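You operate a simulated robot arm through the tools that you are given. There is no shell and no other tool. Be economical: measure what you need, move in short steps, check, and stop when the job is done.

You are at the controls of a simulated two-armed robot. One attempt, no reset.

Task
Count the green paper scraps on the top of the patch table, then put as many of the standing cards from the top of the patch table on the top of the roller table. Take the folded orange cloth on the top of the patch table and put it away on the shelf of the grey rack. Take the yellow brush and leave it in the small yellow tray. Fetch the carton of purple handles and set it on top of the wooden block on the top of the roller table. The order is free. Set down upright: standing card.

It is judged by the outcome, as a careful person would: the job done as asked, and still so three seconds after it is handed in. It fails if anything else is knocked over, pushed out of place, dropped, spilled or broken. Flat cloth is picked up by pressing the open fingertips on it (5 to 10 N) and closing them slowly along it; thin cloth reads only 2 to 8 mm in the jaws.

Robot
Two 7-joint arms with two-finger parallel grippers on one trunk, on a base that drives. Base frame: it is fixed to the floor where the robot stands at the start and does not move with it; the origin is under the middle of the robot, x ahead of it, y to its left, z up; the surface under the hand at the start is at about z = 0.8. Lengths are in m, angles in rad, forces in N, time in s.
The left shoulder is at the start at [0.11, 0.169, 1.488], the right one opposite. With the tool pointing down near the work surface each hand reaches from about 0.36 to 0.7 m from the robot's upright axis, wherever it stands, measured 20 degrees to its own side. Places, roughly: carton of purple handles (4x4x5 cm) [0.7, -3.7, 0.8]; folded orange cloth (11x7x3 cm) [1, 0.4, 0.8]; green paper scraps (11x5x4 cm) [0.8, -0.8, 0.8]; green paper scraps (7x5x3 cm) [1, -0.8, 0.8]; shelf of the grey rack (21x114 cm) [-4.3, -3.7, 0.62]; small yellow tray [0.75, -0.5, 0.75]; standing card [0.75, -0.5, 0.75]; top of the roller table [0.7, -3, 0.8]; wooden block (9x5x5 cm) [0.8, -3.4, 0.8]; yellow brush (3x3x15 cm) [0.7, -0.9, 0.9]. Payload 1.57 kg a hand.
The tool frame of a hand sits at the grasp point between the pads (the TCP): z along the fingers, y along the line on which they close. The tips reach 0.03 m beyond it. Largest opening 0.08 m; finger width 0.017, thickness 0.012; the body of the gripper, 0.04 by 0.082 m, starts 0.08 m behind the TCP.
Orientation is that of the tool frame in the base frame, as a unit quaternion [x, y, z, w]. With the fingers straight down and closing along the base's y, the tool's x points along the base's -x, its y along +y and its z along -z.

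Tools
- The arms move only by the tool step_arm. It takes "left_targets", "right_targets" or both (then of equal length, played together; a hand with none holds still); each is a list of rows, each an object of numbers (a shift or turn left out is 0, a gripper value left out holds the last): "wx", "wy", "wz": the turn, a rotation vector about the tool's x, y, z in rad; "dx", "dy", "dz": the shift along the tool's x, y, z in cm; "hand": the closure in counts, from 0 (fully open) to 255 (shut). In form: [{"wx": .., "wy": .., "wz": .., "dx": .., "dy": .., "dz": .., "hand": ..}, ...]. A call has 1 to 10 rows; each row shifts and turns the commanded pose from where the row before left it, along the tool's axes as they then stand. Each row takes 0.2 s and may step no farther than 0.05 m and 0.15 rad from the row before; otherwise, or with a gripper value out of range, the whole call is refused. A pose out of reach is approached as far as the arm can. The call stops where the force on the tool passes 40 N (or 10 N more than at its start, if that is more) or the arm is blocked; 0.2 s more then pass. Each finger travels about 0.072 m/s and halts on what it meets, pressing with about 30 N; the grip force reading is that of the motor and also rises with nothing between the fingers. The clock runs only during rows and for 0.2 s after the last one: add rows that do not move to give the fingers time. The reply holds the time, the measured pose of the TCP, the force on the tool along the base axes, the opening and the grip force, in the units named above and with some noise, with the torque about the TCP (base axes, N m) and any sound that the robot's microphone picked up.
- Cameras (640 x 400 px; columns grow to the right, rows downward): "scene" is now at [0.1555, -0.0189, 1.6721]; the picture's right is [-0.24, -0.97, 0.00], its down [-0.73, 0.18, -0.66] and it looks along [0.64, -0.16, -0.75] (base axes); focal length 251 px, centre (320, 200). "left" rides on the left gripper at [0.072, 0.007, -0.122] in its tool frame; the picture's right is [-0.09, 1.00, 0.00], its down [-0.84, -0.08, -0.54] and it looks along [-0.54, -0.05, 0.84] (tool axes); focal length 238 px, centre (320, 200). "right" rides on the right gripper at [0.072, -0.007, -0.122] in its tool frame; the picture's right is [0.09, 1.00, 0.00], its down [-0.84, 0.08, -0.54] and it looks along [-0.54, 0.05, 0.84] (tool axes); focal length 238 px, centre (320, 200). There is no depth. A picture from a camera that has moved, and an enlarged one, comes with that camera's place and axes in the base frame and with its lens.
- camera(camera): a new picture of that camera. It takes no simulated time.
- lift_body(by): slides the trunk up (or, below 0, down) by that many m; the arms and the scene camera ride with it, the base frame stays. It gives what a move gives, with no picture.
- steer(legs): drives the robot by 1 to 6 legs, each [ahead, left, turn to the left] in m, m and rad, along the robot's own axes; the way and the turn of a leg run together, so that a leg with both is an arc; at most 1.5 m and 3.142 rad a leg. The arms and the cameras ride along, it lands a little off, and it stops where it bumps. It gives what a move gives.
- head_to(pan, tilt): turns the head with the scene camera to pan (to the left, within 1.501 rad either way) and tilt (down, from -0.506 to 1.204), counted from straight ahead of the robot. It gives what a move gives.
- enlarge(camera, box): a new picture of the part [left, top, right, bottom] of that camera's present view, enlarged. It takes no simulated time.
- job_done(): hands the job in; it is judged then, once.

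Work in short steps. Places have to be worked out from the pictures, the camera data and where the tool is seen: move nearer, look again, correct. Check each grasp and each placing, and mend what went wrong. You have 165 turns and 138 pictures in all, those below and enlarged ones among them. Open the grippers and draw the arms clear of the work before you hand the job in, unless the task says otherwise; then end with one line.

The tools are called after "Request:" as name(argument=value, ...) on one line, values as JSON. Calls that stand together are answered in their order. step_arm: Moves the arms, as the interface text tells. Its arguments: {"type":"object","properties":{"left_targets":{"type":"array"},"right_targets":{"type":"array"}},"required":[]} The other tools are called the same way: lift_body (by) slides the trunk up or down; steer (legs) drives the base; head_to (pan, tilt) turns the head that bears the scene camera; camera (camera) takes a picture; enlarge (camera, box) takes an enlarged picture of a part of a camera's view; job_done () hands the job in.

At the start:

```text
clock: 0.0
left_tool_pos: [0.6658, -0.0371, 1.1645]
left_orientation: [-0.002, 1.0, 0.0, 0.0]
left_wrist_force: [0.1, -0.1, 0.0]
left_ft_torque: [-0.03, -0.02, 0.03]
left_opening: 0.08
left_grip_force: 0.0
right_tool_pos: [0.5399, -0.4636, 1.0342]
right_orientation: [0.0, 1.0, 0.0, -0.001]
right_wrist_force: [-0.3, 0.9, 0.5]
right_ft_torque: [0.02, -0.01, -0.02]
right_opening: 0.08
right_grip_force: 0.0
trunk travel left (down, up): [-0.802, 0.088]
robot x, y, heading: [0.0003, 0.0018, -0.003]
head pan, tilt: [-0.243, 0.846]
```

scene: 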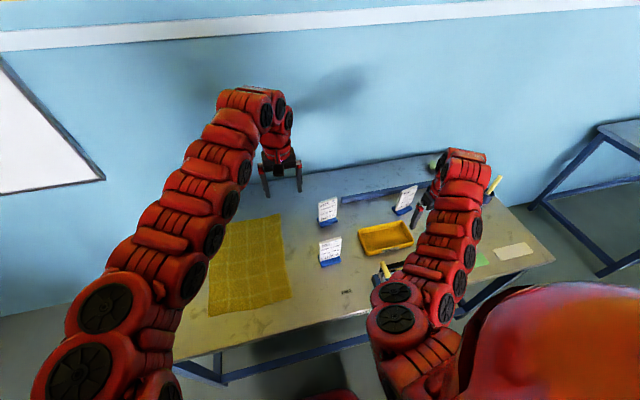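
right: 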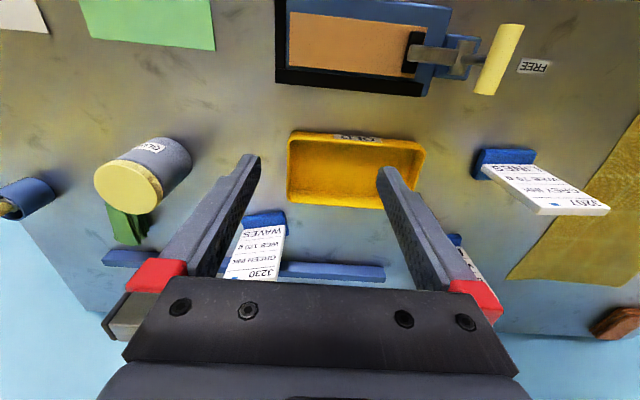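
left: 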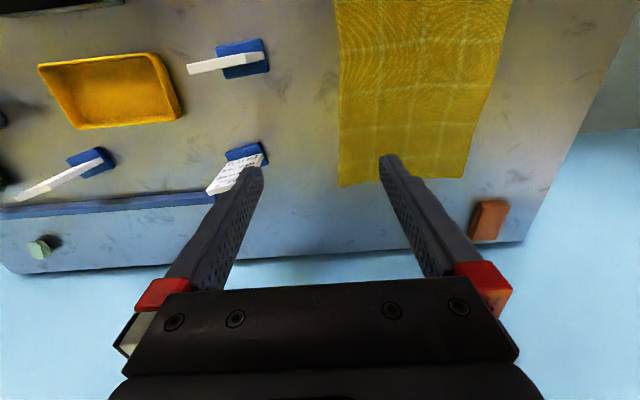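

I'll start by looking closer at the patch table from the cameras I have, to find the scraps and cards.

Request:
enlarge(camera="scene", box=[300, 130, 560, 300])

Request:
head_to(pan=-0.9, tilt=0.8)

Request:
camera(camera="scene")

```text
2.35 times, centred on (430, 215) of scene
camera zoom: at [0.1555, -0.0189, 1.6721], right [-0.24, -0.97, 0.0], down [-0.73, 0.18, -0.66], along [0.64, -0.16, -0.75], focal length 590 px, centre (61, 165)
```

zoom: 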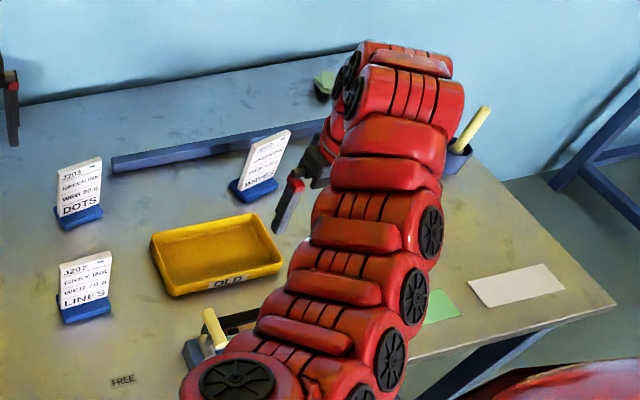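

```text
clock: 1.0
left_tool_pos: [0.6652, -0.0376, 1.1642]
left_orientation: [-0.001, 1.0, 0.0, -0.001]
left_wrist_force: [0.2, -0.6, 0.4]
left_ft_torque: [-0.04, 0.0, -0.02]
left_opening: 0.0801
left_grip_force: 0.1
right_tool_pos: [0.54, -0.4636, 1.0347]
right_orientation: [0.0, 1.0, 0.0, -0.001]
right_wrist_force: [0.5, -0.3, 0.4]
right_ft_torque: [0.0, 0.01, 0.0]
right_opening: 0.08
right_grip_force: 0.1
trunk travel left (down, up): [-0.802, 0.088]
robot x, y, heading: [0.0015, 0.0011, -0.004]
head pan, tilt: [-0.901, 0.799]
```

```text
133 pictures are left
camera scene: at [0.1296, -0.0633, 1.6758], right [-0.78, -0.62, 0.0], down [-0.45, 0.56, -0.7], along [0.43, -0.55, -0.72], focal length 251 px, centre (320, 200)
```

scene: 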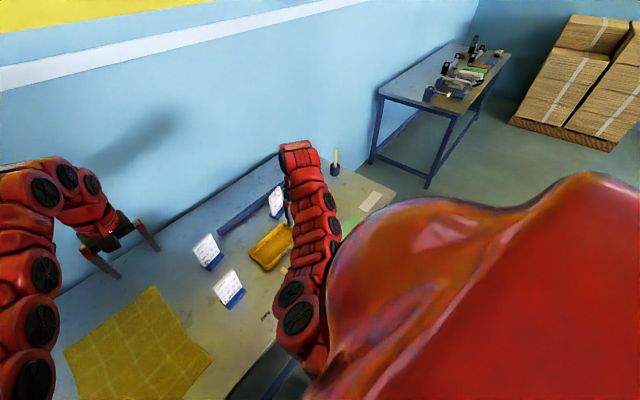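

Back off a little and shift right to see the right side of the table unobstructed.

Request:
lift_body(by=0.08)

Request:
steer(legs=[[-0.4, 0, 0], [0, -0.55, 0]])

Request:
head_to(pan=0.0, tilt=0.7)

Request:
camera(camera="scene")

Request:
camera(camera="right")

```text
clock: 2.2
left_tool_pos: [0.6652, -0.0369, 1.2443]
left_orientation: [-0.001, 1.0, -0.001, 0.0]
left_wrist_force: [-0.5, -0.6, -0.1]
left_ft_torque: [-0.01, -0.01, -0.01]
left_opening: 0.08
left_grip_force: 0.1
right_tool_pos: [0.5398, -0.4628, 1.1151]
right_orientation: [0.0, 1.0, 0.001, 0.0]
right_wrist_force: [0.8, 0.8, -0.3]
right_ft_torque: [0.0, 0.05, 0.05]
right_opening: 0.0799
right_grip_force: 0.2
trunk travel left (down, up): [-0.882, 0.008]
robot x, y, heading: [0.0016, -0.002, 0.004]
head pan, tilt: [-0.901, 0.799]
```

```text
clock: 7.5
left_tool_pos: [0.2742, -0.5872, 1.2448]
left_orientation: [-0.005, 1.0, 0.0, 0.001]
left_wrist_force: [0.0, -0.1, 1.1]
left_ft_torque: [-0.04, -0.01, 0.03]
left_opening: 0.08
left_grip_force: 0.1
right_tool_pos: [0.1534, -1.0146, 1.1153]
right_orientation: [-0.004, 1.0, 0.0, -0.001]
right_wrist_force: [-0.2, -0.1, -0.6]
right_ft_torque: [0.01, -0.02, -0.02]
right_opening: 0.0799
right_grip_force: 0.0
trunk travel left (down, up): [-0.882, 0.008]
robot x, y, heading: [-0.3922, -0.5566, 0.007]
head pan, tilt: [-0.901, 0.799]
```

```text
clock: 8.7
left_tool_pos: [0.2744, -0.5879, 1.2442]
left_orientation: [-0.005, 1.0, -0.001, -0.001]
left_wrist_force: [0.4, -0.3, -0.6]
left_ft_torque: [0.01, -0.04, 0.04]
left_opening: 0.0799
left_grip_force: 0.2
right_tool_pos: [0.1537, -1.0148, 1.1154]
right_orientation: [-0.005, 1.0, 0.0, 0.0]
right_wrist_force: [-0.6, 0.3, 0.0]
right_ft_torque: [-0.01, 0.01, 0.02]
right_opening: 0.0802
right_grip_force: 0.0
trunk travel left (down, up): [-0.882, 0.008]
robot x, y, heading: [-0.3894, -0.555, 0.007]
head pan, tilt: [0.0, 0.7]
```

```text
132 pictures are left
camera scene: at [-0.2264, -0.555, 1.7641], right [0.01, -1.0, 0.0], down [-0.64, 0.0, -0.76], along [0.76, 0.01, -0.64], focal length 251 px, centre (320, 200)
```

scene: 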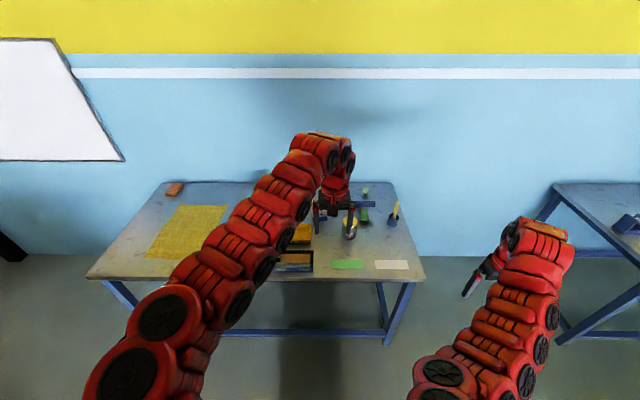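

```text
131 pictures are left
camera right: at [0.0818, -1.0224, 1.2366], right [-0.1, 0.99, 0.0], down [0.84, 0.08, 0.54], along [0.54, 0.05, -0.84], focal length 238 px, centre (320, 200)
```

right: 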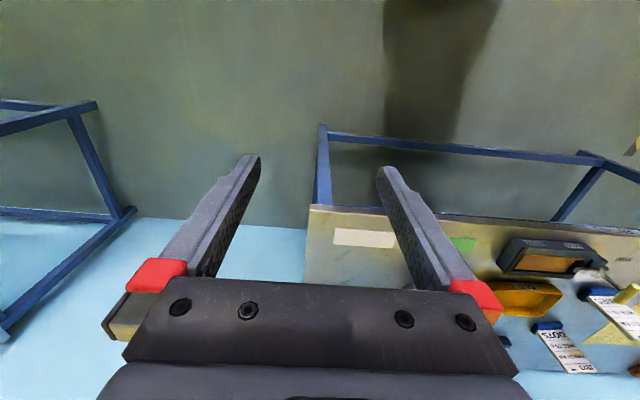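

Shift right more, so the arms don't block the view.

Request:
steer(legs=[[0, -0.55, 0]])

Request:
head_to(pan=0.5, tilt=0.7)

Request:
camera(camera="scene")

```text
clock: 11.8
left_tool_pos: [0.2781, -1.129, 1.2445]
left_orientation: [-0.003, 1.0, -0.001, 0.0]
left_wrist_force: [0.8, 0.3, 0.2]
left_ft_torque: [0.0, 0.0, -0.04]
left_opening: 0.0802
left_grip_force: 0.1
right_tool_pos: [0.1542, -1.5553, 1.1152]
right_orientation: [-0.002, 1.0, 0.0, 0.0]
right_wrist_force: [-0.5, 0.5, 0.7]
right_ft_torque: [0.0, 0.0, -0.02]
right_opening: 0.0798
right_grip_force: 0.1
trunk travel left (down, up): [-0.882, 0.008]
robot x, y, heading: [-0.3868, -1.0949, 0.0]
head pan, tilt: [0.0, 0.7]
```

```text
clock: 12.7
left_tool_pos: [0.2778, -1.1301, 1.2443]
left_orientation: [-0.002, 1.0, 0.0, 0.001]
left_wrist_force: [0.1, -0.1, -0.1]
left_ft_torque: [0.01, -0.03, 0.02]
left_opening: 0.0797
left_grip_force: 0.2
right_tool_pos: [0.1555, -1.5575, 1.1149]
right_orientation: [-0.002, 1.0, 0.0, 0.001]
right_wrist_force: [-0.6, -0.2, -0.3]
right_ft_torque: [-0.01, 0.02, 0.01]
right_opening: 0.0799
right_grip_force: 0.0
trunk travel left (down, up): [-0.882, 0.008]
robot x, y, heading: [-0.3871, -1.0936, -0.0]
head pan, tilt: [0.499, 0.7]
```

```text
130 pictures are left
camera scene: at [-0.2337, -1.0543, 1.7641], right [0.48, -0.88, 0.0], down [-0.56, -0.31, -0.76], along [0.67, 0.37, -0.64], focal length 251 px, centre (320, 200)
```

scene: 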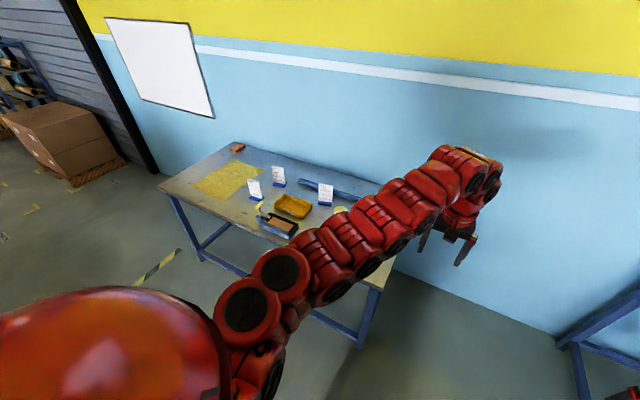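

Use the left hand camera from above the right part of the table.

Request:
steer(legs=[[0.12, 0.25, 0]])

Request:
camera(camera="left")

```text
clock: 14.7
left_tool_pos: [0.3971, -0.8833, 1.2453]
left_orientation: [-0.003, 1.0, 0.0, 0.0]
left_wrist_force: [-0.2, -0.3, 0.6]
left_ft_torque: [0.02, 0.01, 0.0]
left_opening: 0.0797
left_grip_force: 0.1
right_tool_pos: [0.2734, -1.3104, 1.1143]
right_orientation: [-0.002, 1.0, 0.0, 0.001]
right_wrist_force: [-0.1, 0.1, -0.1]
right_ft_torque: [0.05, -0.01, 0.02]
right_opening: 0.0801
right_grip_force: 0.0
trunk travel left (down, up): [-0.882, 0.008]
robot x, y, heading: [-0.2661, -0.8479, 0.007]
head pan, tilt: [0.499, 0.7]
```

```text
129 pictures are left
camera left: at [0.3256, -0.8775, 1.3664], right [0.09, 1.0, 0.0], down [0.84, -0.07, 0.54], along [0.54, -0.05, -0.84], focal length 238 px, centre (320, 200)
```

left: 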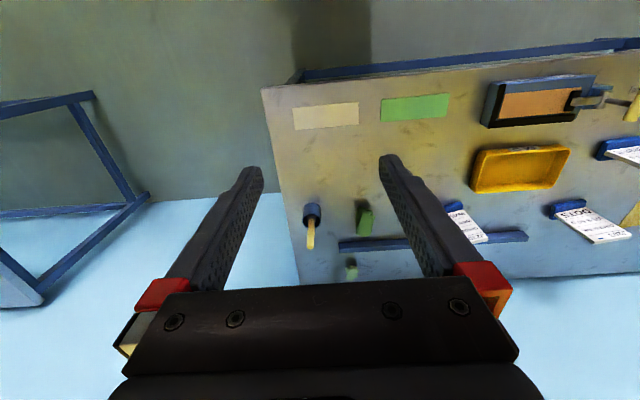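

Request:
enlarge(camera="left", box=[280, 80, 460, 190])

Request:
enlarge(camera="left", box=[290, 190, 410, 290])

```text
3.56 times, centred on (370, 135) of left
camera zoom: at [0.3256, -0.8775, 1.3664], right [0.09, 1.0, 0.0], down [0.84, -0.07, 0.54], along [0.54, -0.05, -0.84], focal length 848 px, centre (142, 431)
```

zoom: 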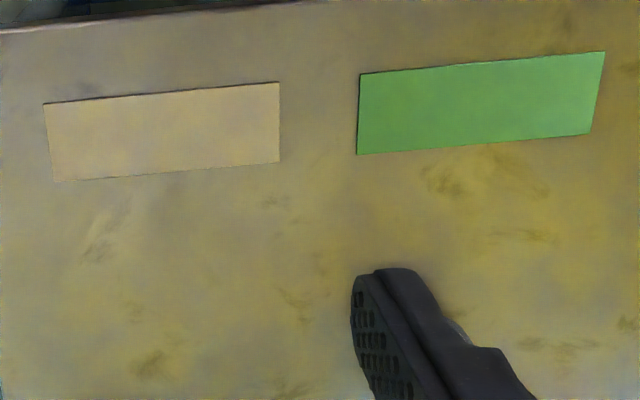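

```text
4.00 times, centred on (350, 240) of left
camera zoom: at [0.3256, -0.8775, 1.3664], right [0.09, 1.0, 0.0], down [0.84, -0.07, 0.54], along [0.54, -0.05, -0.84], focal length 953 px, centre (200, 40)
```

zoom: 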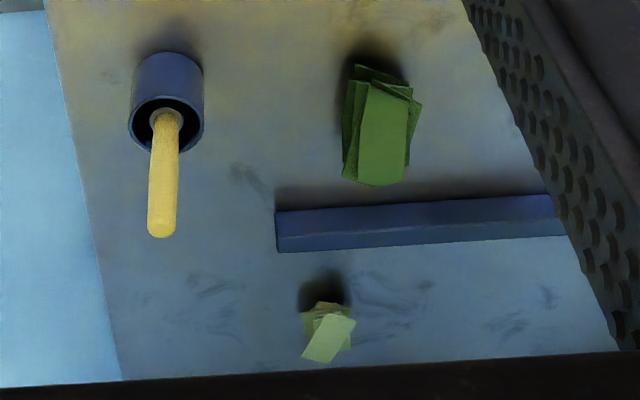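

The table holds two heaps of green scraps (dark green near the jar, light green behind the blue bar); the flat sheets are paper on the table, not scraps. I tuck the left hand aside and drive up for the brush.

Request:
step_arm(left_targets=[{"dx": 4, "dy": 3}, {"dx": 4, "dy": 3}, {"dx": 4, "dy": 3}, {"dx": 4, "dy": 3}, {"dx": 4, "dy": 3}, {"dy": 4}, {"dy": 4}, {"dy": 4}, {"dy": 4}])

Request:
steer(legs=[[0.35, 0.05, 0]])

Request:
camera(camera="right")

Request:
head_to(pan=0.0, tilt=0.9)

Request:
camera(camera="scene")

```text
clock: 16.7
left_tool_pos: [0.3478, -0.8261, 1.2443]
left_orientation: [-0.003, 1.0, 0.0, 0.0]
left_wrist_force: [-0.2, 0.1, -0.3]
left_ft_torque: [0.01, -0.02, 0.03]
left_opening: 0.0802
left_grip_force: 0.1
left hand out of reach, approached as far as the arm can: row 2, 3, 4, 5, 6, 7, 8, 9
right_tool_pos: [0.2742, -1.3089, 1.1154]
right_orientation: [-0.002, 1.0, 0.0, 0.0]
right_wrist_force: [0.7, -0.1, -0.7]
right_ft_torque: [-0.02, 0.01, -0.01]
right_opening: 0.0802
right_grip_force: 0.0
trunk travel left (down, up): [-0.882, 0.008]
robot x, y, heading: [-0.2708, -0.848, 0.003]
head pan, tilt: [0.499, 0.7]
```

```text
clock: 18.9
left_tool_pos: [0.6895, -0.7755, 1.2452]
left_orientation: [-0.003, 1.0, 0.0, 0.0]
left_wrist_force: [0.3, -0.1, 0.6]
left_ft_torque: [0.02, 0.0, -0.01]
left_opening: 0.08
left_grip_force: 0.1
right_tool_pos: [0.6174, -1.2566, 1.1168]
right_orientation: [-0.003, 1.0, 0.0, 0.001]
right_wrist_force: [-0.6, 0.4, -0.5]
right_ft_torque: [-0.01, 0.01, 0.03]
right_opening: 0.0798
right_grip_force: 0.0
trunk travel left (down, up): [-0.882, 0.008]
robot x, y, heading: [0.0741, -0.7963, 0.008]
head pan, tilt: [0.499, 0.7]
```

```text
126 pictures are left
camera right: at [0.5451, -1.2641, 1.2371], right [-0.1, 1.0, 0.0], down [0.84, 0.08, 0.54], along [0.54, 0.05, -0.84], focal length 238 px, centre (320, 200)
```

right: 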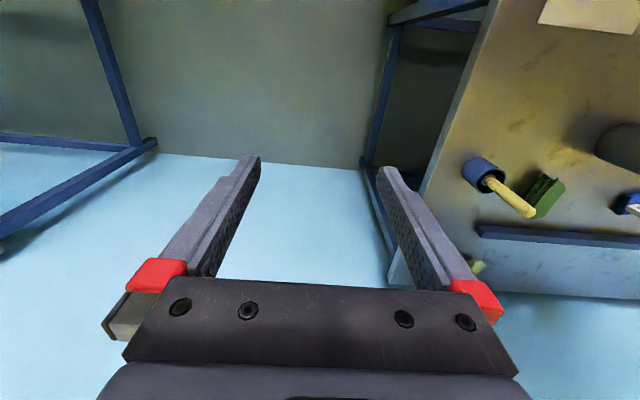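

```text
clock: 19.9
left_tool_pos: [0.69, -0.7745, 1.2435]
left_orientation: [-0.003, 1.0, 0.0, 0.0]
left_wrist_force: [0.6, 0.6, -1.1]
left_ft_torque: [0.05, -0.03, 0.03]
left_opening: 0.0802
left_grip_force: 0.1
right_tool_pos: [0.6166, -1.257, 1.1153]
right_orientation: [-0.003, 1.0, 0.0, 0.0]
right_wrist_force: [0.1, -0.3, 0.0]
right_ft_torque: [0.02, 0.0, -0.02]
right_opening: 0.0803
right_grip_force: 0.0
trunk travel left (down, up): [-0.882, 0.008]
robot x, y, heading: [0.0739, -0.7964, 0.004]
head pan, tilt: [0.0, 0.901]
```

```text
125 pictures are left
camera scene: at [0.2295, -0.7956, 1.748], right [0.01, -1.0, 0.0], down [-0.78, -0.01, -0.62], along [0.62, 0.0, -0.78], focal length 251 px, centre (320, 200)
```

scene: 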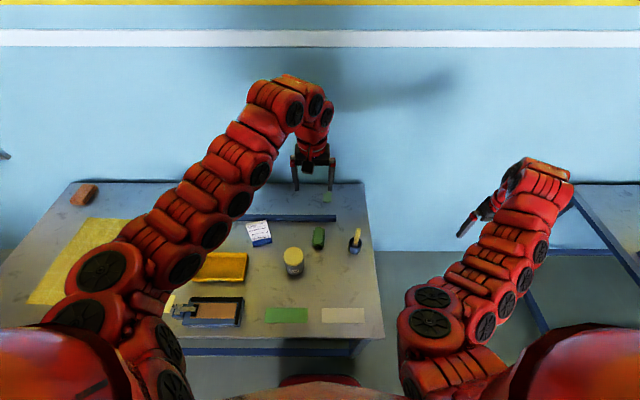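

The brush stands in the cup at about (0.72, -0.937), top z≈0.95. I'll move the left hand aside and pitch the right tool to point forward, to take the brush crosswise so it can be laid flat in the tray.

Request:
step_arm(left_targets=[{"dy": 4}, {"dy": 4}, {"dy": 4}, {"dy": 4}, {"dy": 4}, {"dy": 4}, {"dy": 4}, {}, {}, {}], right_targets=[{"wy": -0.15}, {"wy": -0.15}, {"wy": -0.15}, {"wy": -0.15}, {"wy": -0.15}, {"wy": -0.15}, {"wy": -0.15}, {"wy": -0.15}, {"wy": -0.15}, {"wy": -0.15}])

```text
clock: 22.1
left_tool_pos: [0.6987, -0.7339, 1.2513]
left_orientation: [-0.004, 1.0, 0.001, 0.0]
left_wrist_force: [0.5, -0.2, -0.2]
left_ft_torque: [0.01, -0.01, 0.01]
left_opening: 0.08
left_grip_force: 0.2
left hand out of reach, approached as far as the arm can: row 1, 2, 3, 4, 5, 6, 7
right_tool_pos: [0.6186, -1.2557, 1.1148]
right_orientation: [-0.001, 0.731, 0.002, 0.682]
right_wrist_force: [0.1, 0.2, -0.2]
right_ft_torque: [0.0, 0.01, -0.02]
right_opening: 0.0801
right_grip_force: 0.1
trunk travel left (down, up): [-0.882, 0.008]
robot x, y, heading: [0.0764, -0.7993, 0.01]
head pan, tilt: [0.0, 0.901]
```

Request:
step_arm(left_targets=[{"dz": 4}, {"dz": 4}, {"dz": 4}, {}, {}, {}, {}, {}, {}, {}], right_targets=[{"dz": -4, "dy": 3}, {"dz": -3, "dy": 4}, {"dy": 5}, {"dy": 5}, {"dy": 5}, {"dy": 5}, {"dy": 5}, {"dx": 4}, {"dx": 4}, {"dx": 4}])

Request:
camera(camera="right")

Request:
camera(camera="scene")

```text
clock: 23.6
left_tool_pos: [0.7048, -0.7482, 1.1511]
left_orientation: [-0.003, 1.0, 0.0, -0.001]
left_wrist_force: [0.0, -0.1, -0.4]
left_ft_torque: [0.01, 0.05, 0.02]
left_opening: 0.08
left_grip_force: 0.0
left hand out of reach, approached as far as the arm can: row 1
right_tool_pos: [0.5281, -1.1073, 1.1317]
right_orientation: [0.163, 0.702, -0.144, 0.678]
right_wrist_force: [0.8, -0.1, 0.1]
right_ft_torque: [0.0, -0.01, -0.06]
right_opening: 0.0803
right_grip_force: 0.0
trunk travel left (down, up): [-0.882, 0.008]
robot x, y, heading: [0.0748, -0.7972, 0.001]
head pan, tilt: [0.0, 0.901]
stopped in row 7 (right hand): the arm was blocked; the commanded pose is now the measured one
```

```text
124 pictures are left
camera right: at [0.4122, -1.0595, 1.0645], right [0.42, 0.91, -0.07], down [-0.44, 0.27, 0.86], along [0.8, -0.33, 0.51], focal length 238 px, centre (320, 200)
```

right: 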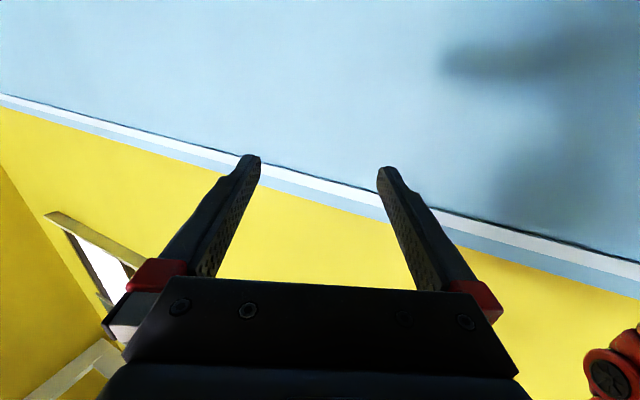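

```text
123 pictures are left
camera scene: at [0.2306, -0.7955, 1.7495], right [0.01, -1.0, 0.0], down [-0.78, 0.0, -0.62], along [0.62, 0.0, -0.78], focal length 251 px, centre (320, 200)
```

scene: 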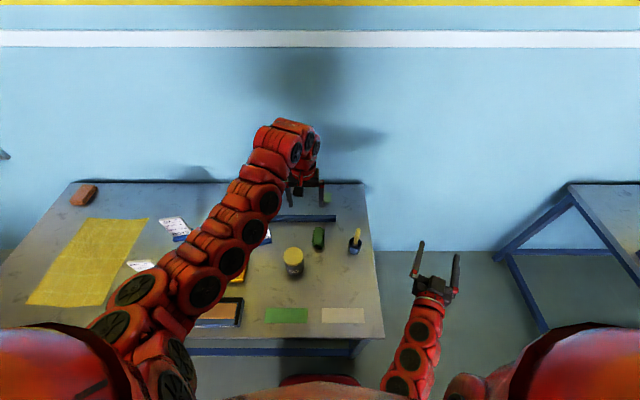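

The arm is cramped that close to the body. I'll back the base up, straighten the hand, then try again.

Request:
steer(legs=[[-0.25, 0, 0]])

Request:
step_arm(right_targets=[{"wx": -0.145}, {"wx": -0.145}, {"wx": -0.145}, {"dx": 4}, {"dx": 4}, {"dx": 4}, {"dx": 4}, {"dx": 2}, {}])

```text
clock: 25.5
left_tool_pos: [0.4508, -0.75, 1.1481]
left_orientation: [-0.004, 1.0, -0.001, -0.002]
left_wrist_force: [0.3, 0.8, -0.8]
left_ft_torque: [-0.01, -0.01, -0.03]
left_opening: 0.08
left_grip_force: 0.2
right_tool_pos: [0.274, -1.1101, 1.1298]
right_orientation: [0.161, 0.702, -0.145, 0.679]
right_wrist_force: [-0.5, 0.1, -0.2]
right_ft_torque: [0.0, 0.0, -0.04]
right_opening: 0.0801
right_grip_force: 0.0
trunk travel left (down, up): [-0.882, 0.008]
robot x, y, heading: [-0.18, -0.7999, 0.005]
head pan, tilt: [0.0, 0.901]
```

```text
clock: 27.5
left_tool_pos: [0.4504, -0.7507, 1.1497]
left_orientation: [-0.004, 1.0, -0.001, 0.001]
left_wrist_force: [0.3, 0.0, 0.8]
left_ft_torque: [-0.03, 0.0, -0.01]
left_opening: 0.0798
left_grip_force: 0.0
right_tool_pos: [0.2687, -1.1064, 0.9535]
right_orientation: [0.012, 0.717, 0.01, 0.697]
right_wrist_force: [0.4, 0.1, -0.9]
right_ft_torque: [-0.03, 0.0, -0.01]
right_opening: 0.0801
right_grip_force: 0.1
right hand out of reach, approached as far as the arm can: row 3
trunk travel left (down, up): [-0.882, 0.008]
robot x, y, heading: [-0.1779, -0.7996, 0.003]
head pan, tilt: [0.0, 0.901]
```

Request:
step_arm(right_targets=[{"dz": 3.9, "dy": 2.1, "dx": 0.2}, {"dz": 3.9, "dy": 2.1, "dx": 0.2}, {"dz": 3.9, "dy": 2.1, "dx": 0.2}, {"dz": 3.9, "dy": 2.1, "dx": 0.2}, {"dz": 3.9, "dy": 2.1, "dx": 0.2}, {"dz": 3.9, "dy": 2.1, "dx": 0.2}, {"dz": 3.9, "dy": 2.1, "dx": 0.2}, {"dz": 3.0, "dy": 2.1, "dx": 0.2}, {}])

Request:
camera(camera="right")

Request:
camera(camera="scene")

```text
clock: 29.5
left_tool_pos: [0.4505, -0.751, 1.1505]
left_orientation: [-0.003, 1.0, 0.0, 0.0]
left_wrist_force: [0.1, -0.3, 0.2]
left_ft_torque: [-0.01, -0.02, -0.01]
left_opening: 0.0801
left_grip_force: 0.0
right_tool_pos: [0.5499, -0.9469, 0.9424]
right_orientation: [0.013, 0.716, 0.011, 0.697]
right_wrist_force: [0.8, -0.2, -0.9]
right_ft_torque: [-0.01, 0.0, 0.01]
right_opening: 0.0802
right_grip_force: 0.0
right hand out of reach, approached as far as the arm can: row 8
trunk travel left (down, up): [-0.882, 0.008]
robot x, y, heading: [-0.1781, -0.7994, 0.009]
head pan, tilt: [0.0, 0.901]
```

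```text
122 pictures are left
camera right: at [0.4265, -0.9507, 0.873], right [0.0, 1.0, -0.06], down [-0.52, 0.05, 0.85], along [0.85, 0.03, 0.52], focal length 238 px, centre (320, 200)
```

right: 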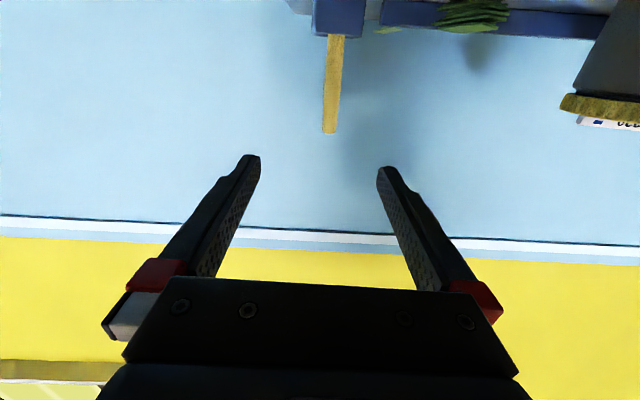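

```text
121 pictures are left
camera scene: at [-0.0245, -0.7977, 1.7481], right [0.01, -1.0, 0.0], down [-0.78, 0.0, -0.62], along [0.62, 0.0, -0.78], focal length 251 px, centre (320, 200)
```

scene: 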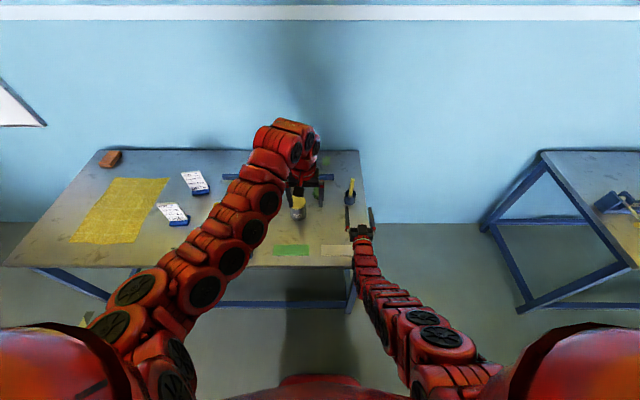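

Request:
step_arm(right_targets=[{"dx": 2, "dy": 0.6}, {"dx": 2, "dy": 0.6}, {}])

Request:
steer(legs=[[0.11, 0, 0]])

Request:
camera(camera="right")

```text
clock: 30.3
left_tool_pos: [0.4511, -0.7502, 1.1489]
left_orientation: [-0.004, 1.0, -0.001, 0.0]
left_wrist_force: [-0.7, 0.1, -0.5]
left_ft_torque: [-0.01, 0.0, 0.0]
left_opening: 0.0797
left_grip_force: 0.1
right_tool_pos: [0.5512, -0.9458, 0.9422]
right_orientation: [0.013, 0.717, 0.01, 0.697]
right_wrist_force: [0.0, -0.1, -0.3]
right_ft_torque: [-0.05, 0.0, -0.02]
right_opening: 0.08
right_grip_force: 0.1
right hand out of reach, approached as far as the arm can: row 1, 2
trunk travel left (down, up): [-0.882, 0.008]
robot x, y, heading: [-0.1787, -0.799, 0.007]
head pan, tilt: [0.0, 0.901]
```

```text
clock: 31.5
left_tool_pos: [0.5592, -0.7522, 1.1497]
left_orientation: [-0.001, 1.0, 0.0, 0.0]
left_wrist_force: [-1.3, -0.4, 0.1]
left_ft_torque: [0.03, 0.0, -0.03]
left_opening: 0.0801
left_grip_force: 0.1
right_tool_pos: [0.6582, -0.9472, 0.9419]
right_orientation: [0.013, 0.716, 0.009, 0.698]
right_wrist_force: [0.2, 0.2, -0.1]
right_ft_torque: [-0.03, 0.0, -0.01]
right_opening: 0.08
right_grip_force: 0.1
trunk travel left (down, up): [-0.882, 0.008]
robot x, y, heading: [-0.0681, -0.7933, 0.004]
head pan, tilt: [0.0, 0.901]
```

```text
120 pictures are left
camera right: at [0.5352, -0.9513, 0.8729], right [0.0, 1.0, -0.06], down [-0.52, 0.05, 0.85], along [0.85, 0.03, 0.52], focal length 238 px, centre (320, 200)
```

right: 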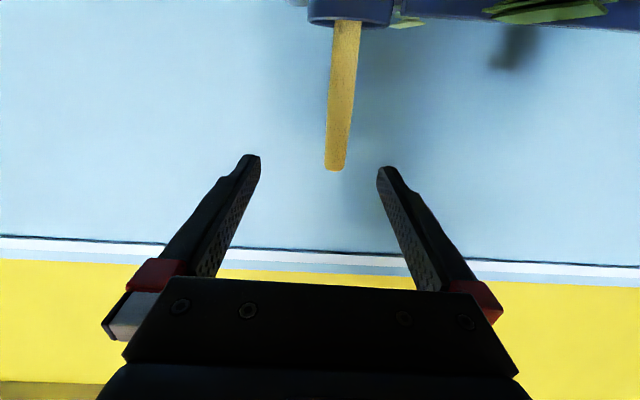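

Request:
lift_body(by=-0.04)

Request:
steer(legs=[[0.045, 0.013, 0]])

Request:
camera(camera="right")

```text
clock: 32.3
left_tool_pos: [0.5598, -0.7512, 1.1106]
left_orientation: [-0.002, 1.0, 0.0, 0.0]
left_wrist_force: [0.7, -0.2, -0.1]
left_ft_torque: [-0.03, -0.02, -0.01]
left_opening: 0.08
left_grip_force: 0.0
right_tool_pos: [0.6589, -0.9469, 0.9005]
right_orientation: [0.014, 0.717, 0.009, 0.697]
right_wrist_force: [0.1, -1.0, -0.6]
right_ft_torque: [0.01, -0.05, 0.0]
right_opening: 0.0801
right_grip_force: 0.1
trunk travel left (down, up): [-0.842, 0.048]
robot x, y, heading: [-0.0713, -0.8019, 0.007]
head pan, tilt: [0.0, 0.901]
```

```text
clock: 33.2
left_tool_pos: [0.6008, -0.7395, 1.1121]
left_orientation: [-0.002, 1.0, 0.0, 0.001]
left_wrist_force: [-0.4, -0.3, 0.2]
left_ft_torque: [0.01, -0.05, -0.01]
left_opening: 0.0801
left_grip_force: 0.0
right_tool_pos: [0.7007, -0.9338, 0.9044]
right_orientation: [0.013, 0.715, 0.009, 0.699]
right_wrist_force: [-1.4, -0.5, 0.4]
right_ft_torque: [-0.03, -0.01, 0.0]
right_opening: 0.08
right_grip_force: 0.1
trunk travel left (down, up): [-0.842, 0.048]
robot x, y, heading: [-0.0265, -0.7835, 0.001]
head pan, tilt: [0.0, 0.901]
```

```text
119 pictures are left
camera right: at [0.5777, -0.939, 0.8342], right [0.0, 1.0, -0.06], down [-0.52, 0.05, 0.85], along [0.85, 0.03, 0.52], focal length 238 px, centre (320, 200)
```

right: 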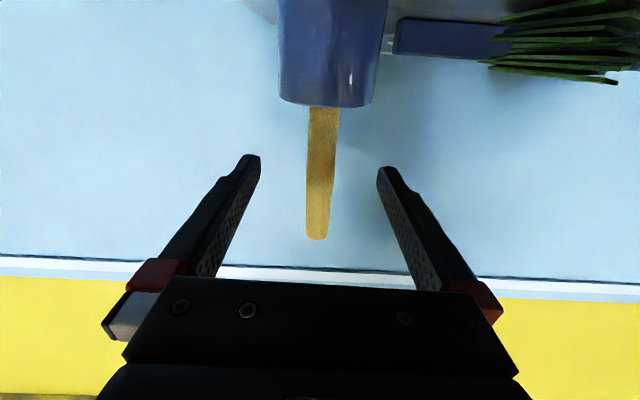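

The brush is centred between the fingers, 1.5 cm beyond the TCP. Closing.

Request:
step_arm(right_targets=[{"hand": 100}, {"hand": 180}, {"hand": 255}, {}, {}, {}])

```text
clock: 34.6
left_tool_pos: [0.6036, -0.7389, 1.1103]
left_orientation: [-0.002, 1.0, 0.0, -0.001]
left_wrist_force: [-0.1, 0.4, -1.1]
left_ft_torque: [-0.02, 0.01, -0.01]
left_opening: 0.0798
left_grip_force: 0.0
right_tool_pos: [0.7026, -0.9345, 0.9037]
right_orientation: [0.012, 0.716, 0.01, 0.698]
right_wrist_force: [0.7, -1.0, 9.5]
right_ft_torque: [-0.23, -0.26, 0.0]
right_opening: 0.0174
right_grip_force: 30.3
trunk travel left (down, up): [-0.842, 0.048]
robot x, y, heading: [-0.0265, -0.7864, 0.008]
head pan, tilt: [0.0, 0.901]
```

Request:
lift_body(by=0.047)

Request:
step_arm(right_targets=[{"dx": -2}, {"dx": -2}, {"dx": -2}])

Request:
camera(camera="scene")

Request:
camera(camera="right")

```text
clock: 35.5
left_tool_pos: [0.6052, -0.7382, 1.1557]
left_orientation: [-0.003, 1.0, 0.0, -0.001]
left_wrist_force: [0.2, -0.2, 0.0]
left_ft_torque: [0.02, 0.03, 0.0]
left_opening: 0.0798
left_grip_force: 0.1
right_tool_pos: [0.7039, -0.9344, 0.9477]
right_orientation: [0.014, 0.717, 0.009, 0.697]
right_wrist_force: [-0.4, -0.7, -0.5]
right_ft_torque: [0.05, 0.0, 0.02]
right_opening: 0.0174
right_grip_force: 30.0
trunk travel left (down, up): [-0.889, 0.001]
robot x, y, heading: [-0.0251, -0.7885, 0.004]
head pan, tilt: [0.0, 0.901]
```

```text
clock: 36.3
left_tool_pos: [0.605, -0.7386, 1.1563]
left_orientation: [-0.002, 1.0, 0.0, 0.0]
left_wrist_force: [-0.6, -0.1, 0.1]
left_ft_torque: [-0.01, -0.02, 0.04]
left_opening: 0.0801
left_grip_force: 0.0
right_tool_pos: [0.7041, -0.9352, 1.0091]
right_orientation: [0.014, 0.717, 0.008, 0.697]
right_wrist_force: [-0.2, -0.3, -0.9]
right_ft_torque: [0.0, -0.01, -0.02]
right_opening: 0.0171
right_grip_force: 29.9
trunk travel left (down, up): [-0.889, 0.001]
robot x, y, heading: [-0.0273, -0.7851, 0.005]
head pan, tilt: [0.0, 0.901]
```

```text
118 pictures are left
camera scene: at [0.13, -0.7838, 1.755], right [0.0, -1.0, 0.0], down [-0.78, 0.0, -0.62], along [0.62, 0.0, -0.78], focal length 251 px, centre (320, 200)
```

scene: 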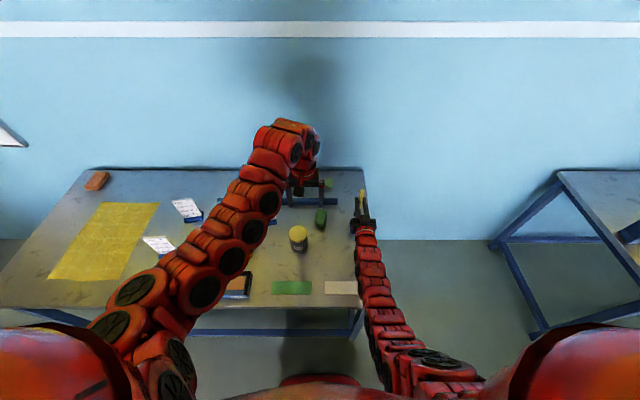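

```text
117 pictures are left
camera right: at [0.5809, -0.9393, 0.94], right [0.0, 1.0, -0.06], down [-0.52, 0.05, 0.85], along [0.85, 0.03, 0.52], focal length 238 px, centre (320, 200)
```

right: 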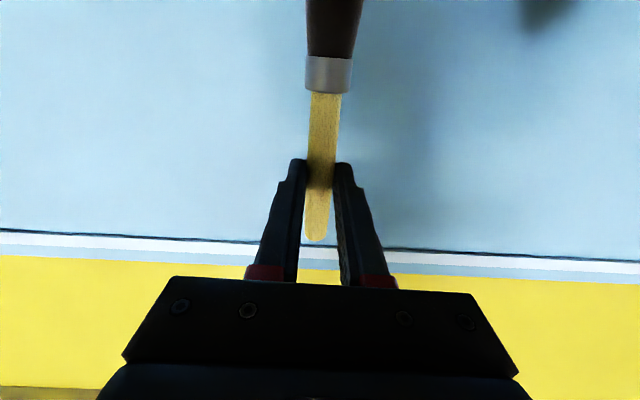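

Brush is out. Back away, move the left hand aside, and rotate the right tool to point down.

Request:
steer(legs=[[-0.1, 0, 0]])

Request:
step_arm(left_targets=[{"dy": 4}, {"dy": 4}, {"dy": 4}, {"dy": 4}, {"dy": 4}, {}, {}, {}, {}, {}], right_targets=[{"dx": -3}, {"wy": 0.15}, {"wy": 0.15}, {"wy": 0.15}, {"wy": 0.15}, {"wy": 0.15}, {"wy": 0.15}, {"wy": 0.15}, {"wy": 0.15}, {"wy": 0.15}])

```text
clock: 37.5
left_tool_pos: [0.5038, -0.7396, 1.156]
left_orientation: [-0.002, 1.0, 0.0, -0.001]
left_wrist_force: [-0.3, 0.2, -1.1]
left_ft_torque: [-0.02, 0.0, 0.02]
left_opening: 0.0799
left_grip_force: 0.0
right_tool_pos: [0.6048, -0.9353, 1.0082]
right_orientation: [0.014, 0.717, 0.008, 0.697]
right_wrist_force: [0.6, -0.4, -0.2]
right_ft_torque: [0.02, 0.03, 0.01]
right_opening: 0.0176
right_grip_force: 29.6
trunk travel left (down, up): [-0.889, 0.001]
robot x, y, heading: [-0.1252, -0.7806, 0.006]
head pan, tilt: [0.0, 0.901]
```

```text
clock: 39.6
left_tool_pos: [0.5143, -0.5618, 1.155]
left_orientation: [-0.002, 1.0, 0.0, -0.001]
left_wrist_force: [-0.7, 0.6, 0.4]
left_ft_torque: [-0.02, 0.01, -0.01]
left_opening: 0.0799
left_grip_force: 0.1
left hand out of reach, approached as far as the arm can: row 1, 2
right_tool_pos: [0.6057, -0.9368, 1.0385]
right_orientation: [0.005, 0.995, 0.016, 0.095]
right_wrist_force: [1.0, 0.5, -0.4]
right_ft_torque: [0.01, 0.01, -0.02]
right_opening: 0.0173
right_grip_force: 29.7
trunk travel left (down, up): [-0.889, 0.001]
robot x, y, heading: [-0.1255, -0.7838, 0.002]
head pan, tilt: [0.0, 0.901]
```

Request:
step_arm(left_targets=[{"dy": 3}, {"dy": 3}], right_targets=[{"wy": 0.14}, {"wy": 0.06}])

Request:
steer(legs=[[0.0, 0.55, 0], [0.1, 0, 0]])

Request:
camera(camera="right")

Request:
camera(camera="left")

Request:
camera(camera="scene")

```text
clock: 40.2
left_tool_pos: [0.5141, -0.499, 1.1551]
left_orientation: [-0.002, 1.0, -0.002, 0.0]
left_wrist_force: [0.2, -0.5, 1.3]
left_ft_torque: [0.02, -0.02, 0.0]
left_opening: 0.0803
left_grip_force: 0.1
right_tool_pos: [0.5858, -0.9364, 1.0456]
right_orientation: [0.004, 0.999, 0.016, 0.032]
right_wrist_force: [0.8, 0.8, -0.1]
right_ft_torque: [-0.01, -0.05, 0.01]
right_opening: 0.0174
right_grip_force: 29.7
right hand out of reach, approached as far as the arm can: row 1, 2
trunk travel left (down, up): [-0.889, 0.001]
robot x, y, heading: [-0.1264, -0.7886, 0.002]
head pan, tilt: [0.0, 0.901]
```

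```text
clock: 44.2
left_tool_pos: [0.6116, 0.0551, 1.1555]
left_orientation: [-0.001, 1.0, 0.0, 0.0]
left_wrist_force: [-0.2, 0.0, -0.1]
left_ft_torque: [0.03, 0.0, 0.0]
left_opening: 0.0799
left_grip_force: 0.0
right_tool_pos: [0.6838, -0.381, 1.0434]
right_orientation: [0.005, 0.999, 0.016, 0.032]
right_wrist_force: [-0.2, -0.1, -1.3]
right_ft_torque: [0.02, -0.03, 0.01]
right_opening: 0.0171
right_grip_force: 30.1
trunk travel left (down, up): [-0.889, 0.001]
robot x, y, heading: [-0.0262, -0.2271, -0.001]
head pan, tilt: [0.0, 0.901]
```

```text
116 pictures are left
camera right: at [0.605, -0.3903, 1.1612], right [-0.08, 1.0, 0.03], down [0.8, 0.05, 0.6], along [0.59, 0.07, -0.8], focal length 238 px, centre (320, 200)
```

right: 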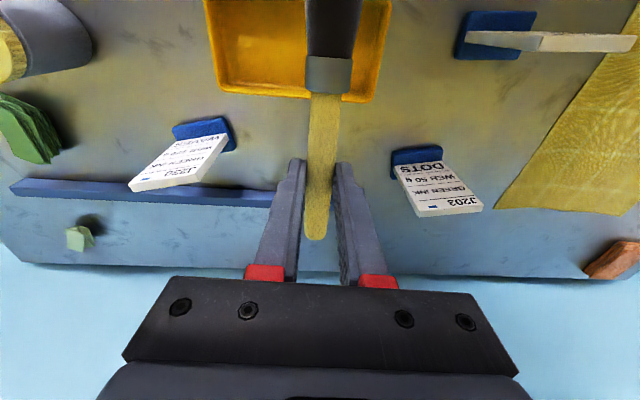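

```text
115 pictures are left
camera left: at [0.5415, 0.0626, 1.2771], right [0.09, 1.0, 0.0], down [0.84, -0.08, 0.54], along [0.54, -0.05, -0.84], focal length 238 px, centre (320, 200)
```

left: 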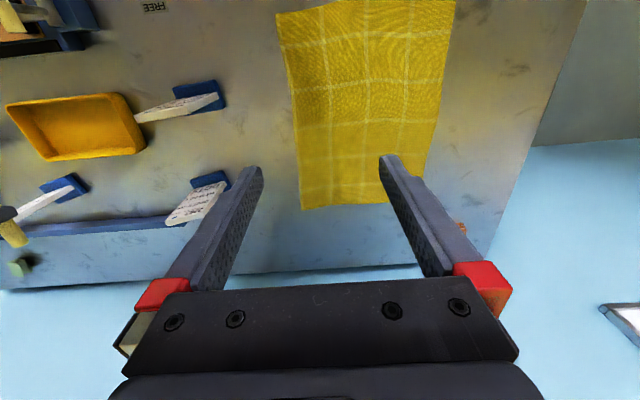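

```text
114 pictures are left
camera scene: at [0.1269, -0.2253, 1.7552], right [0.0, -1.0, 0.0], down [-0.78, 0.0, -0.62], along [0.62, 0.0, -0.78], focal length 251 px, centre (320, 200)
```

scene: 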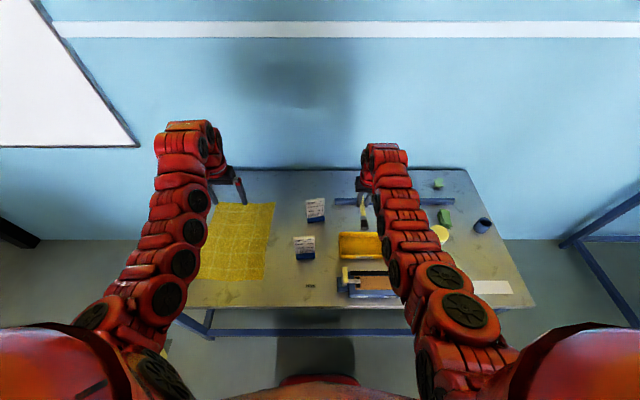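

Only two scrap heaps are on the table, so two cards. The tray spans about x 0.58–0.685, y −0.51…−0.30 (rim z≈0.82). I move over it and turn the brush along y.

Request:
step_arm(right_targets=[{"dx": 2.5, "dy": -2.5, "dz": 3}, {"dx": 2.5, "dy": -2.5, "dz": 3}, {"wz": 0.15}, {"wz": 0.15}, {"wz": 0.15}, {"wz": 0.15}, {"wz": 0.15}, {"wz": 0.15}, {"wz": 0.15}, {"wz": 0.15}])

Request:
step_arm(right_targets=[{"wz": 0.15}, {"wz": 0.15}, {"wz": 0.07}, {}])

Request:
camera(camera="right")

Request:
camera(camera="scene")

```text
clock: 46.4
left_tool_pos: [0.6149, 0.0571, 1.1546]
left_orientation: [0.0, 1.0, 0.0, -0.001]
left_wrist_force: [-0.6, 0.3, -0.7]
left_ft_torque: [0.02, -0.04, -0.01]
left_opening: 0.0802
left_grip_force: 0.0
right_tool_pos: [0.6385, -0.428, 0.9787]
right_orientation: [0.57, 0.821, 0.031, 0.017]
right_wrist_force: [0.6, 0.0, 0.3]
right_ft_torque: [-0.03, -0.02, -0.03]
right_opening: 0.0172
right_grip_force: 30.2
trunk travel left (down, up): [-0.889, 0.001]
robot x, y, heading: [-0.0231, -0.2262, -0.003]
head pan, tilt: [0.0, 0.901]
```

```text
clock: 47.4
left_tool_pos: [0.6129, 0.0556, 1.1558]
left_orientation: [0.0, 1.0, 0.0, -0.001]
left_wrist_force: [1.1, 0.8, 0.1]
left_ft_torque: [-0.04, -0.05, 0.0]
left_opening: 0.0801
left_grip_force: 0.1
right_tool_pos: [0.6381, -0.428, 0.9794]
right_orientation: [0.71, 0.704, 0.034, 0.012]
right_wrist_force: [0.6, -0.9, -0.1]
right_ft_torque: [-0.04, -0.01, 0.01]
right_opening: 0.0172
right_grip_force: 29.5
trunk travel left (down, up): [-0.889, 0.001]
robot x, y, heading: [-0.0301, -0.227, 0.004]
head pan, tilt: [0.0, 0.901]
```

```text
113 pictures are left
camera right: at [0.6257, -0.3602, 1.1025], right [0.99, 0.08, 0.07], down [0.03, -0.85, 0.52], along [0.1, -0.51, -0.85], focal length 238 px, centre (320, 200)
```

right: 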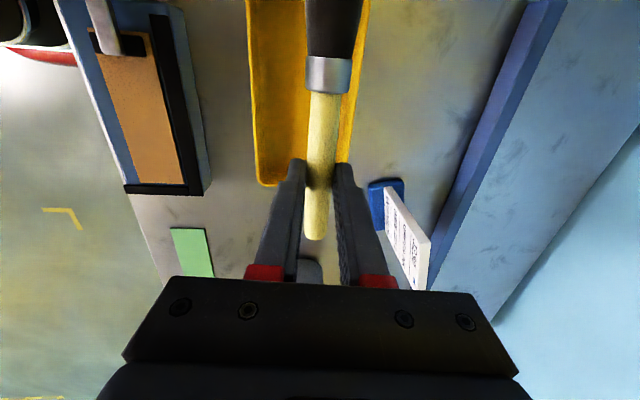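

```text
112 pictures are left
camera scene: at [0.1288, -0.2258, 1.7549], right [0.0, -1.0, 0.0], down [-0.78, 0.0, -0.62], along [0.62, 0.0, -0.78], focal length 251 px, centre (320, 200)
```

scene: 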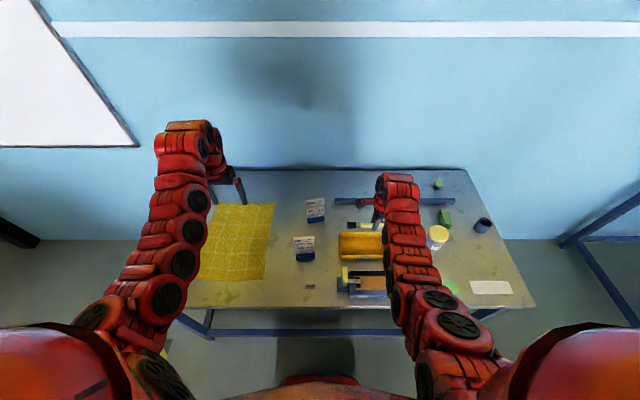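

Well aligned over the tray. Level and descend.

Request:
step_arm(right_targets=[{"wx": 0.065, "dy": -0.5}, {"dz": 4}, {"dz": 4}, {"dz": 3}, {"dz": 1.5}, {}])

Request:
camera(camera="right")

```text
clock: 48.8
left_tool_pos: [0.6143, 0.0566, 1.1544]
left_orientation: [0.001, 1.0, 0.0, -0.001]
left_wrist_force: [0.4, 0.0, 1.1]
left_ft_torque: [0.0, -0.01, 0.01]
left_opening: 0.0801
left_grip_force: 0.0
right_tool_pos: [0.6215, -0.4243, 0.8964]
right_orientation: [0.71, 0.704, 0.011, -0.012]
right_wrist_force: [0.5, 0.2, -0.9]
right_ft_torque: [-0.03, 0.04, -0.01]
right_opening: 0.0172
right_grip_force: 29.8
right hand out of reach, approached as far as the arm can: row 3, 4, 5
trunk travel left (down, up): [-0.889, 0.001]
robot x, y, heading: [-0.0242, -0.2256, 0.0]
head pan, tilt: [0.0, 0.901]
```

```text
111 pictures are left
camera right: at [0.6164, -0.3571, 1.021], right [1.0, 0.08, 0.0], down [0.07, -0.85, 0.52], along [0.04, -0.51, -0.86], focal length 238 px, centre (320, 200)
```

right: 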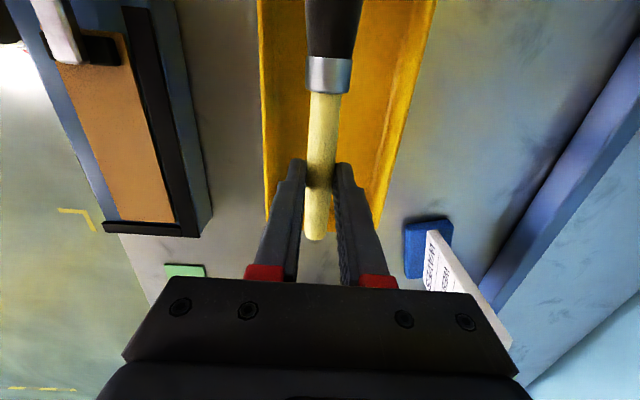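

Request:
lift_body(by=-0.045)

Request:
step_arm(right_targets=[{}, {}])

```text
clock: 49.7
left_tool_pos: [0.6144, 0.0563, 1.1107]
left_orientation: [0.0, 1.0, 0.0, -0.001]
left_wrist_force: [-0.6, 0.2, 0.1]
left_ft_torque: [-0.01, 0.04, 0.0]
left_opening: 0.0799
left_grip_force: 0.1
right_tool_pos: [0.6221, -0.4254, 0.853]
right_orientation: [0.71, 0.704, 0.011, -0.012]
right_wrist_force: [-0.2, 0.0, -0.2]
right_ft_torque: [-0.05, 0.0, 0.02]
right_opening: 0.0173
right_grip_force: 29.7
trunk travel left (down, up): [-0.844, 0.046]
robot x, y, heading: [-0.025, -0.2277, -0.002]
head pan, tilt: [0.0, 0.901]
```

```text
clock: 50.3
left_tool_pos: [0.6125, 0.0565, 1.1098]
left_orientation: [0.0, 1.0, 0.0, -0.001]
left_wrist_force: [-1.5, -0.1, -0.3]
left_ft_torque: [-0.04, 0.0, 0.03]
left_opening: 0.08
left_grip_force: 0.0
right_tool_pos: [0.6214, -0.4243, 0.8524]
right_orientation: [0.71, 0.704, 0.011, -0.011]
right_wrist_force: [-0.6, -0.6, -0.7]
right_ft_torque: [-0.03, 0.0, 0.03]
right_opening: 0.0176
right_grip_force: 29.8
trunk travel left (down, up): [-0.844, 0.046]
robot x, y, heading: [-0.0242, -0.2274, 0.006]
head pan, tilt: [0.0, 0.901]
```

Request:
steer(legs=[[0.01, 0, 0]])

Request:
lift_body(by=-0.014)

Request:
camera(camera="right")

```text
clock: 51.0
left_tool_pos: [0.6203, 0.0556, 1.1114]
left_orientation: [0.0, 1.0, 0.0, 0.001]
left_wrist_force: [-0.4, 0.3, -0.5]
left_ft_torque: [0.0, -0.06, -0.05]
left_opening: 0.0798
left_grip_force: 0.0
right_tool_pos: [0.6291, -0.425, 0.8544]
right_orientation: [0.71, 0.704, 0.012, -0.011]
right_wrist_force: [0.2, 0.7, -0.1]
right_ft_torque: [0.01, -0.01, 0.01]
right_opening: 0.0171
right_grip_force: 30.0
trunk travel left (down, up): [-0.844, 0.046]
robot x, y, heading: [-0.0197, -0.2226, -0.0]
head pan, tilt: [0.0, 0.901]
```

```text
clock: 51.6
left_tool_pos: [0.6221, 0.056, 1.0956]
left_orientation: [0.0, 1.0, 0.0, -0.001]
left_wrist_force: [-0.1, 0.5, -0.3]
left_ft_torque: [-0.01, -0.03, 0.0]
left_opening: 0.08
left_grip_force: 0.1
right_tool_pos: [0.6305, -0.4267, 0.8371]
right_orientation: [0.71, 0.704, 0.01, -0.011]
right_wrist_force: [-1.0, -0.1, 2.1]
right_ft_torque: [0.23, 0.0, 0.09]
right_opening: 0.0171
right_grip_force: 30.1
trunk travel left (down, up): [-0.83, 0.06]
robot x, y, heading: [-0.018, -0.2275, -0.003]
head pan, tilt: [0.0, 0.901]
```

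```text
110 pictures are left
camera right: at [0.6253, -0.3572, 0.9622], right [1.0, 0.08, 0.0], down [0.07, -0.85, 0.52], along [0.04, -0.51, -0.86], focal length 238 px, centre (320, 200)
```

right: 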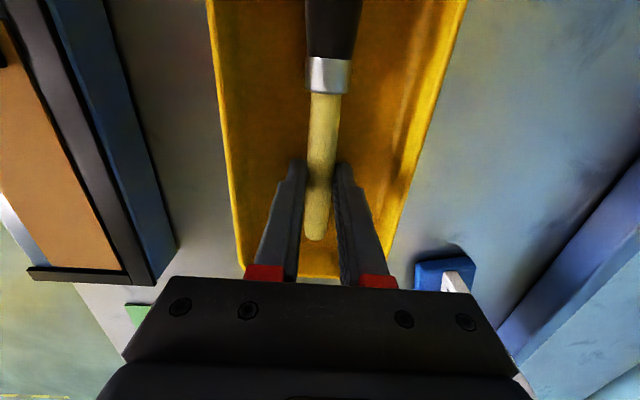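

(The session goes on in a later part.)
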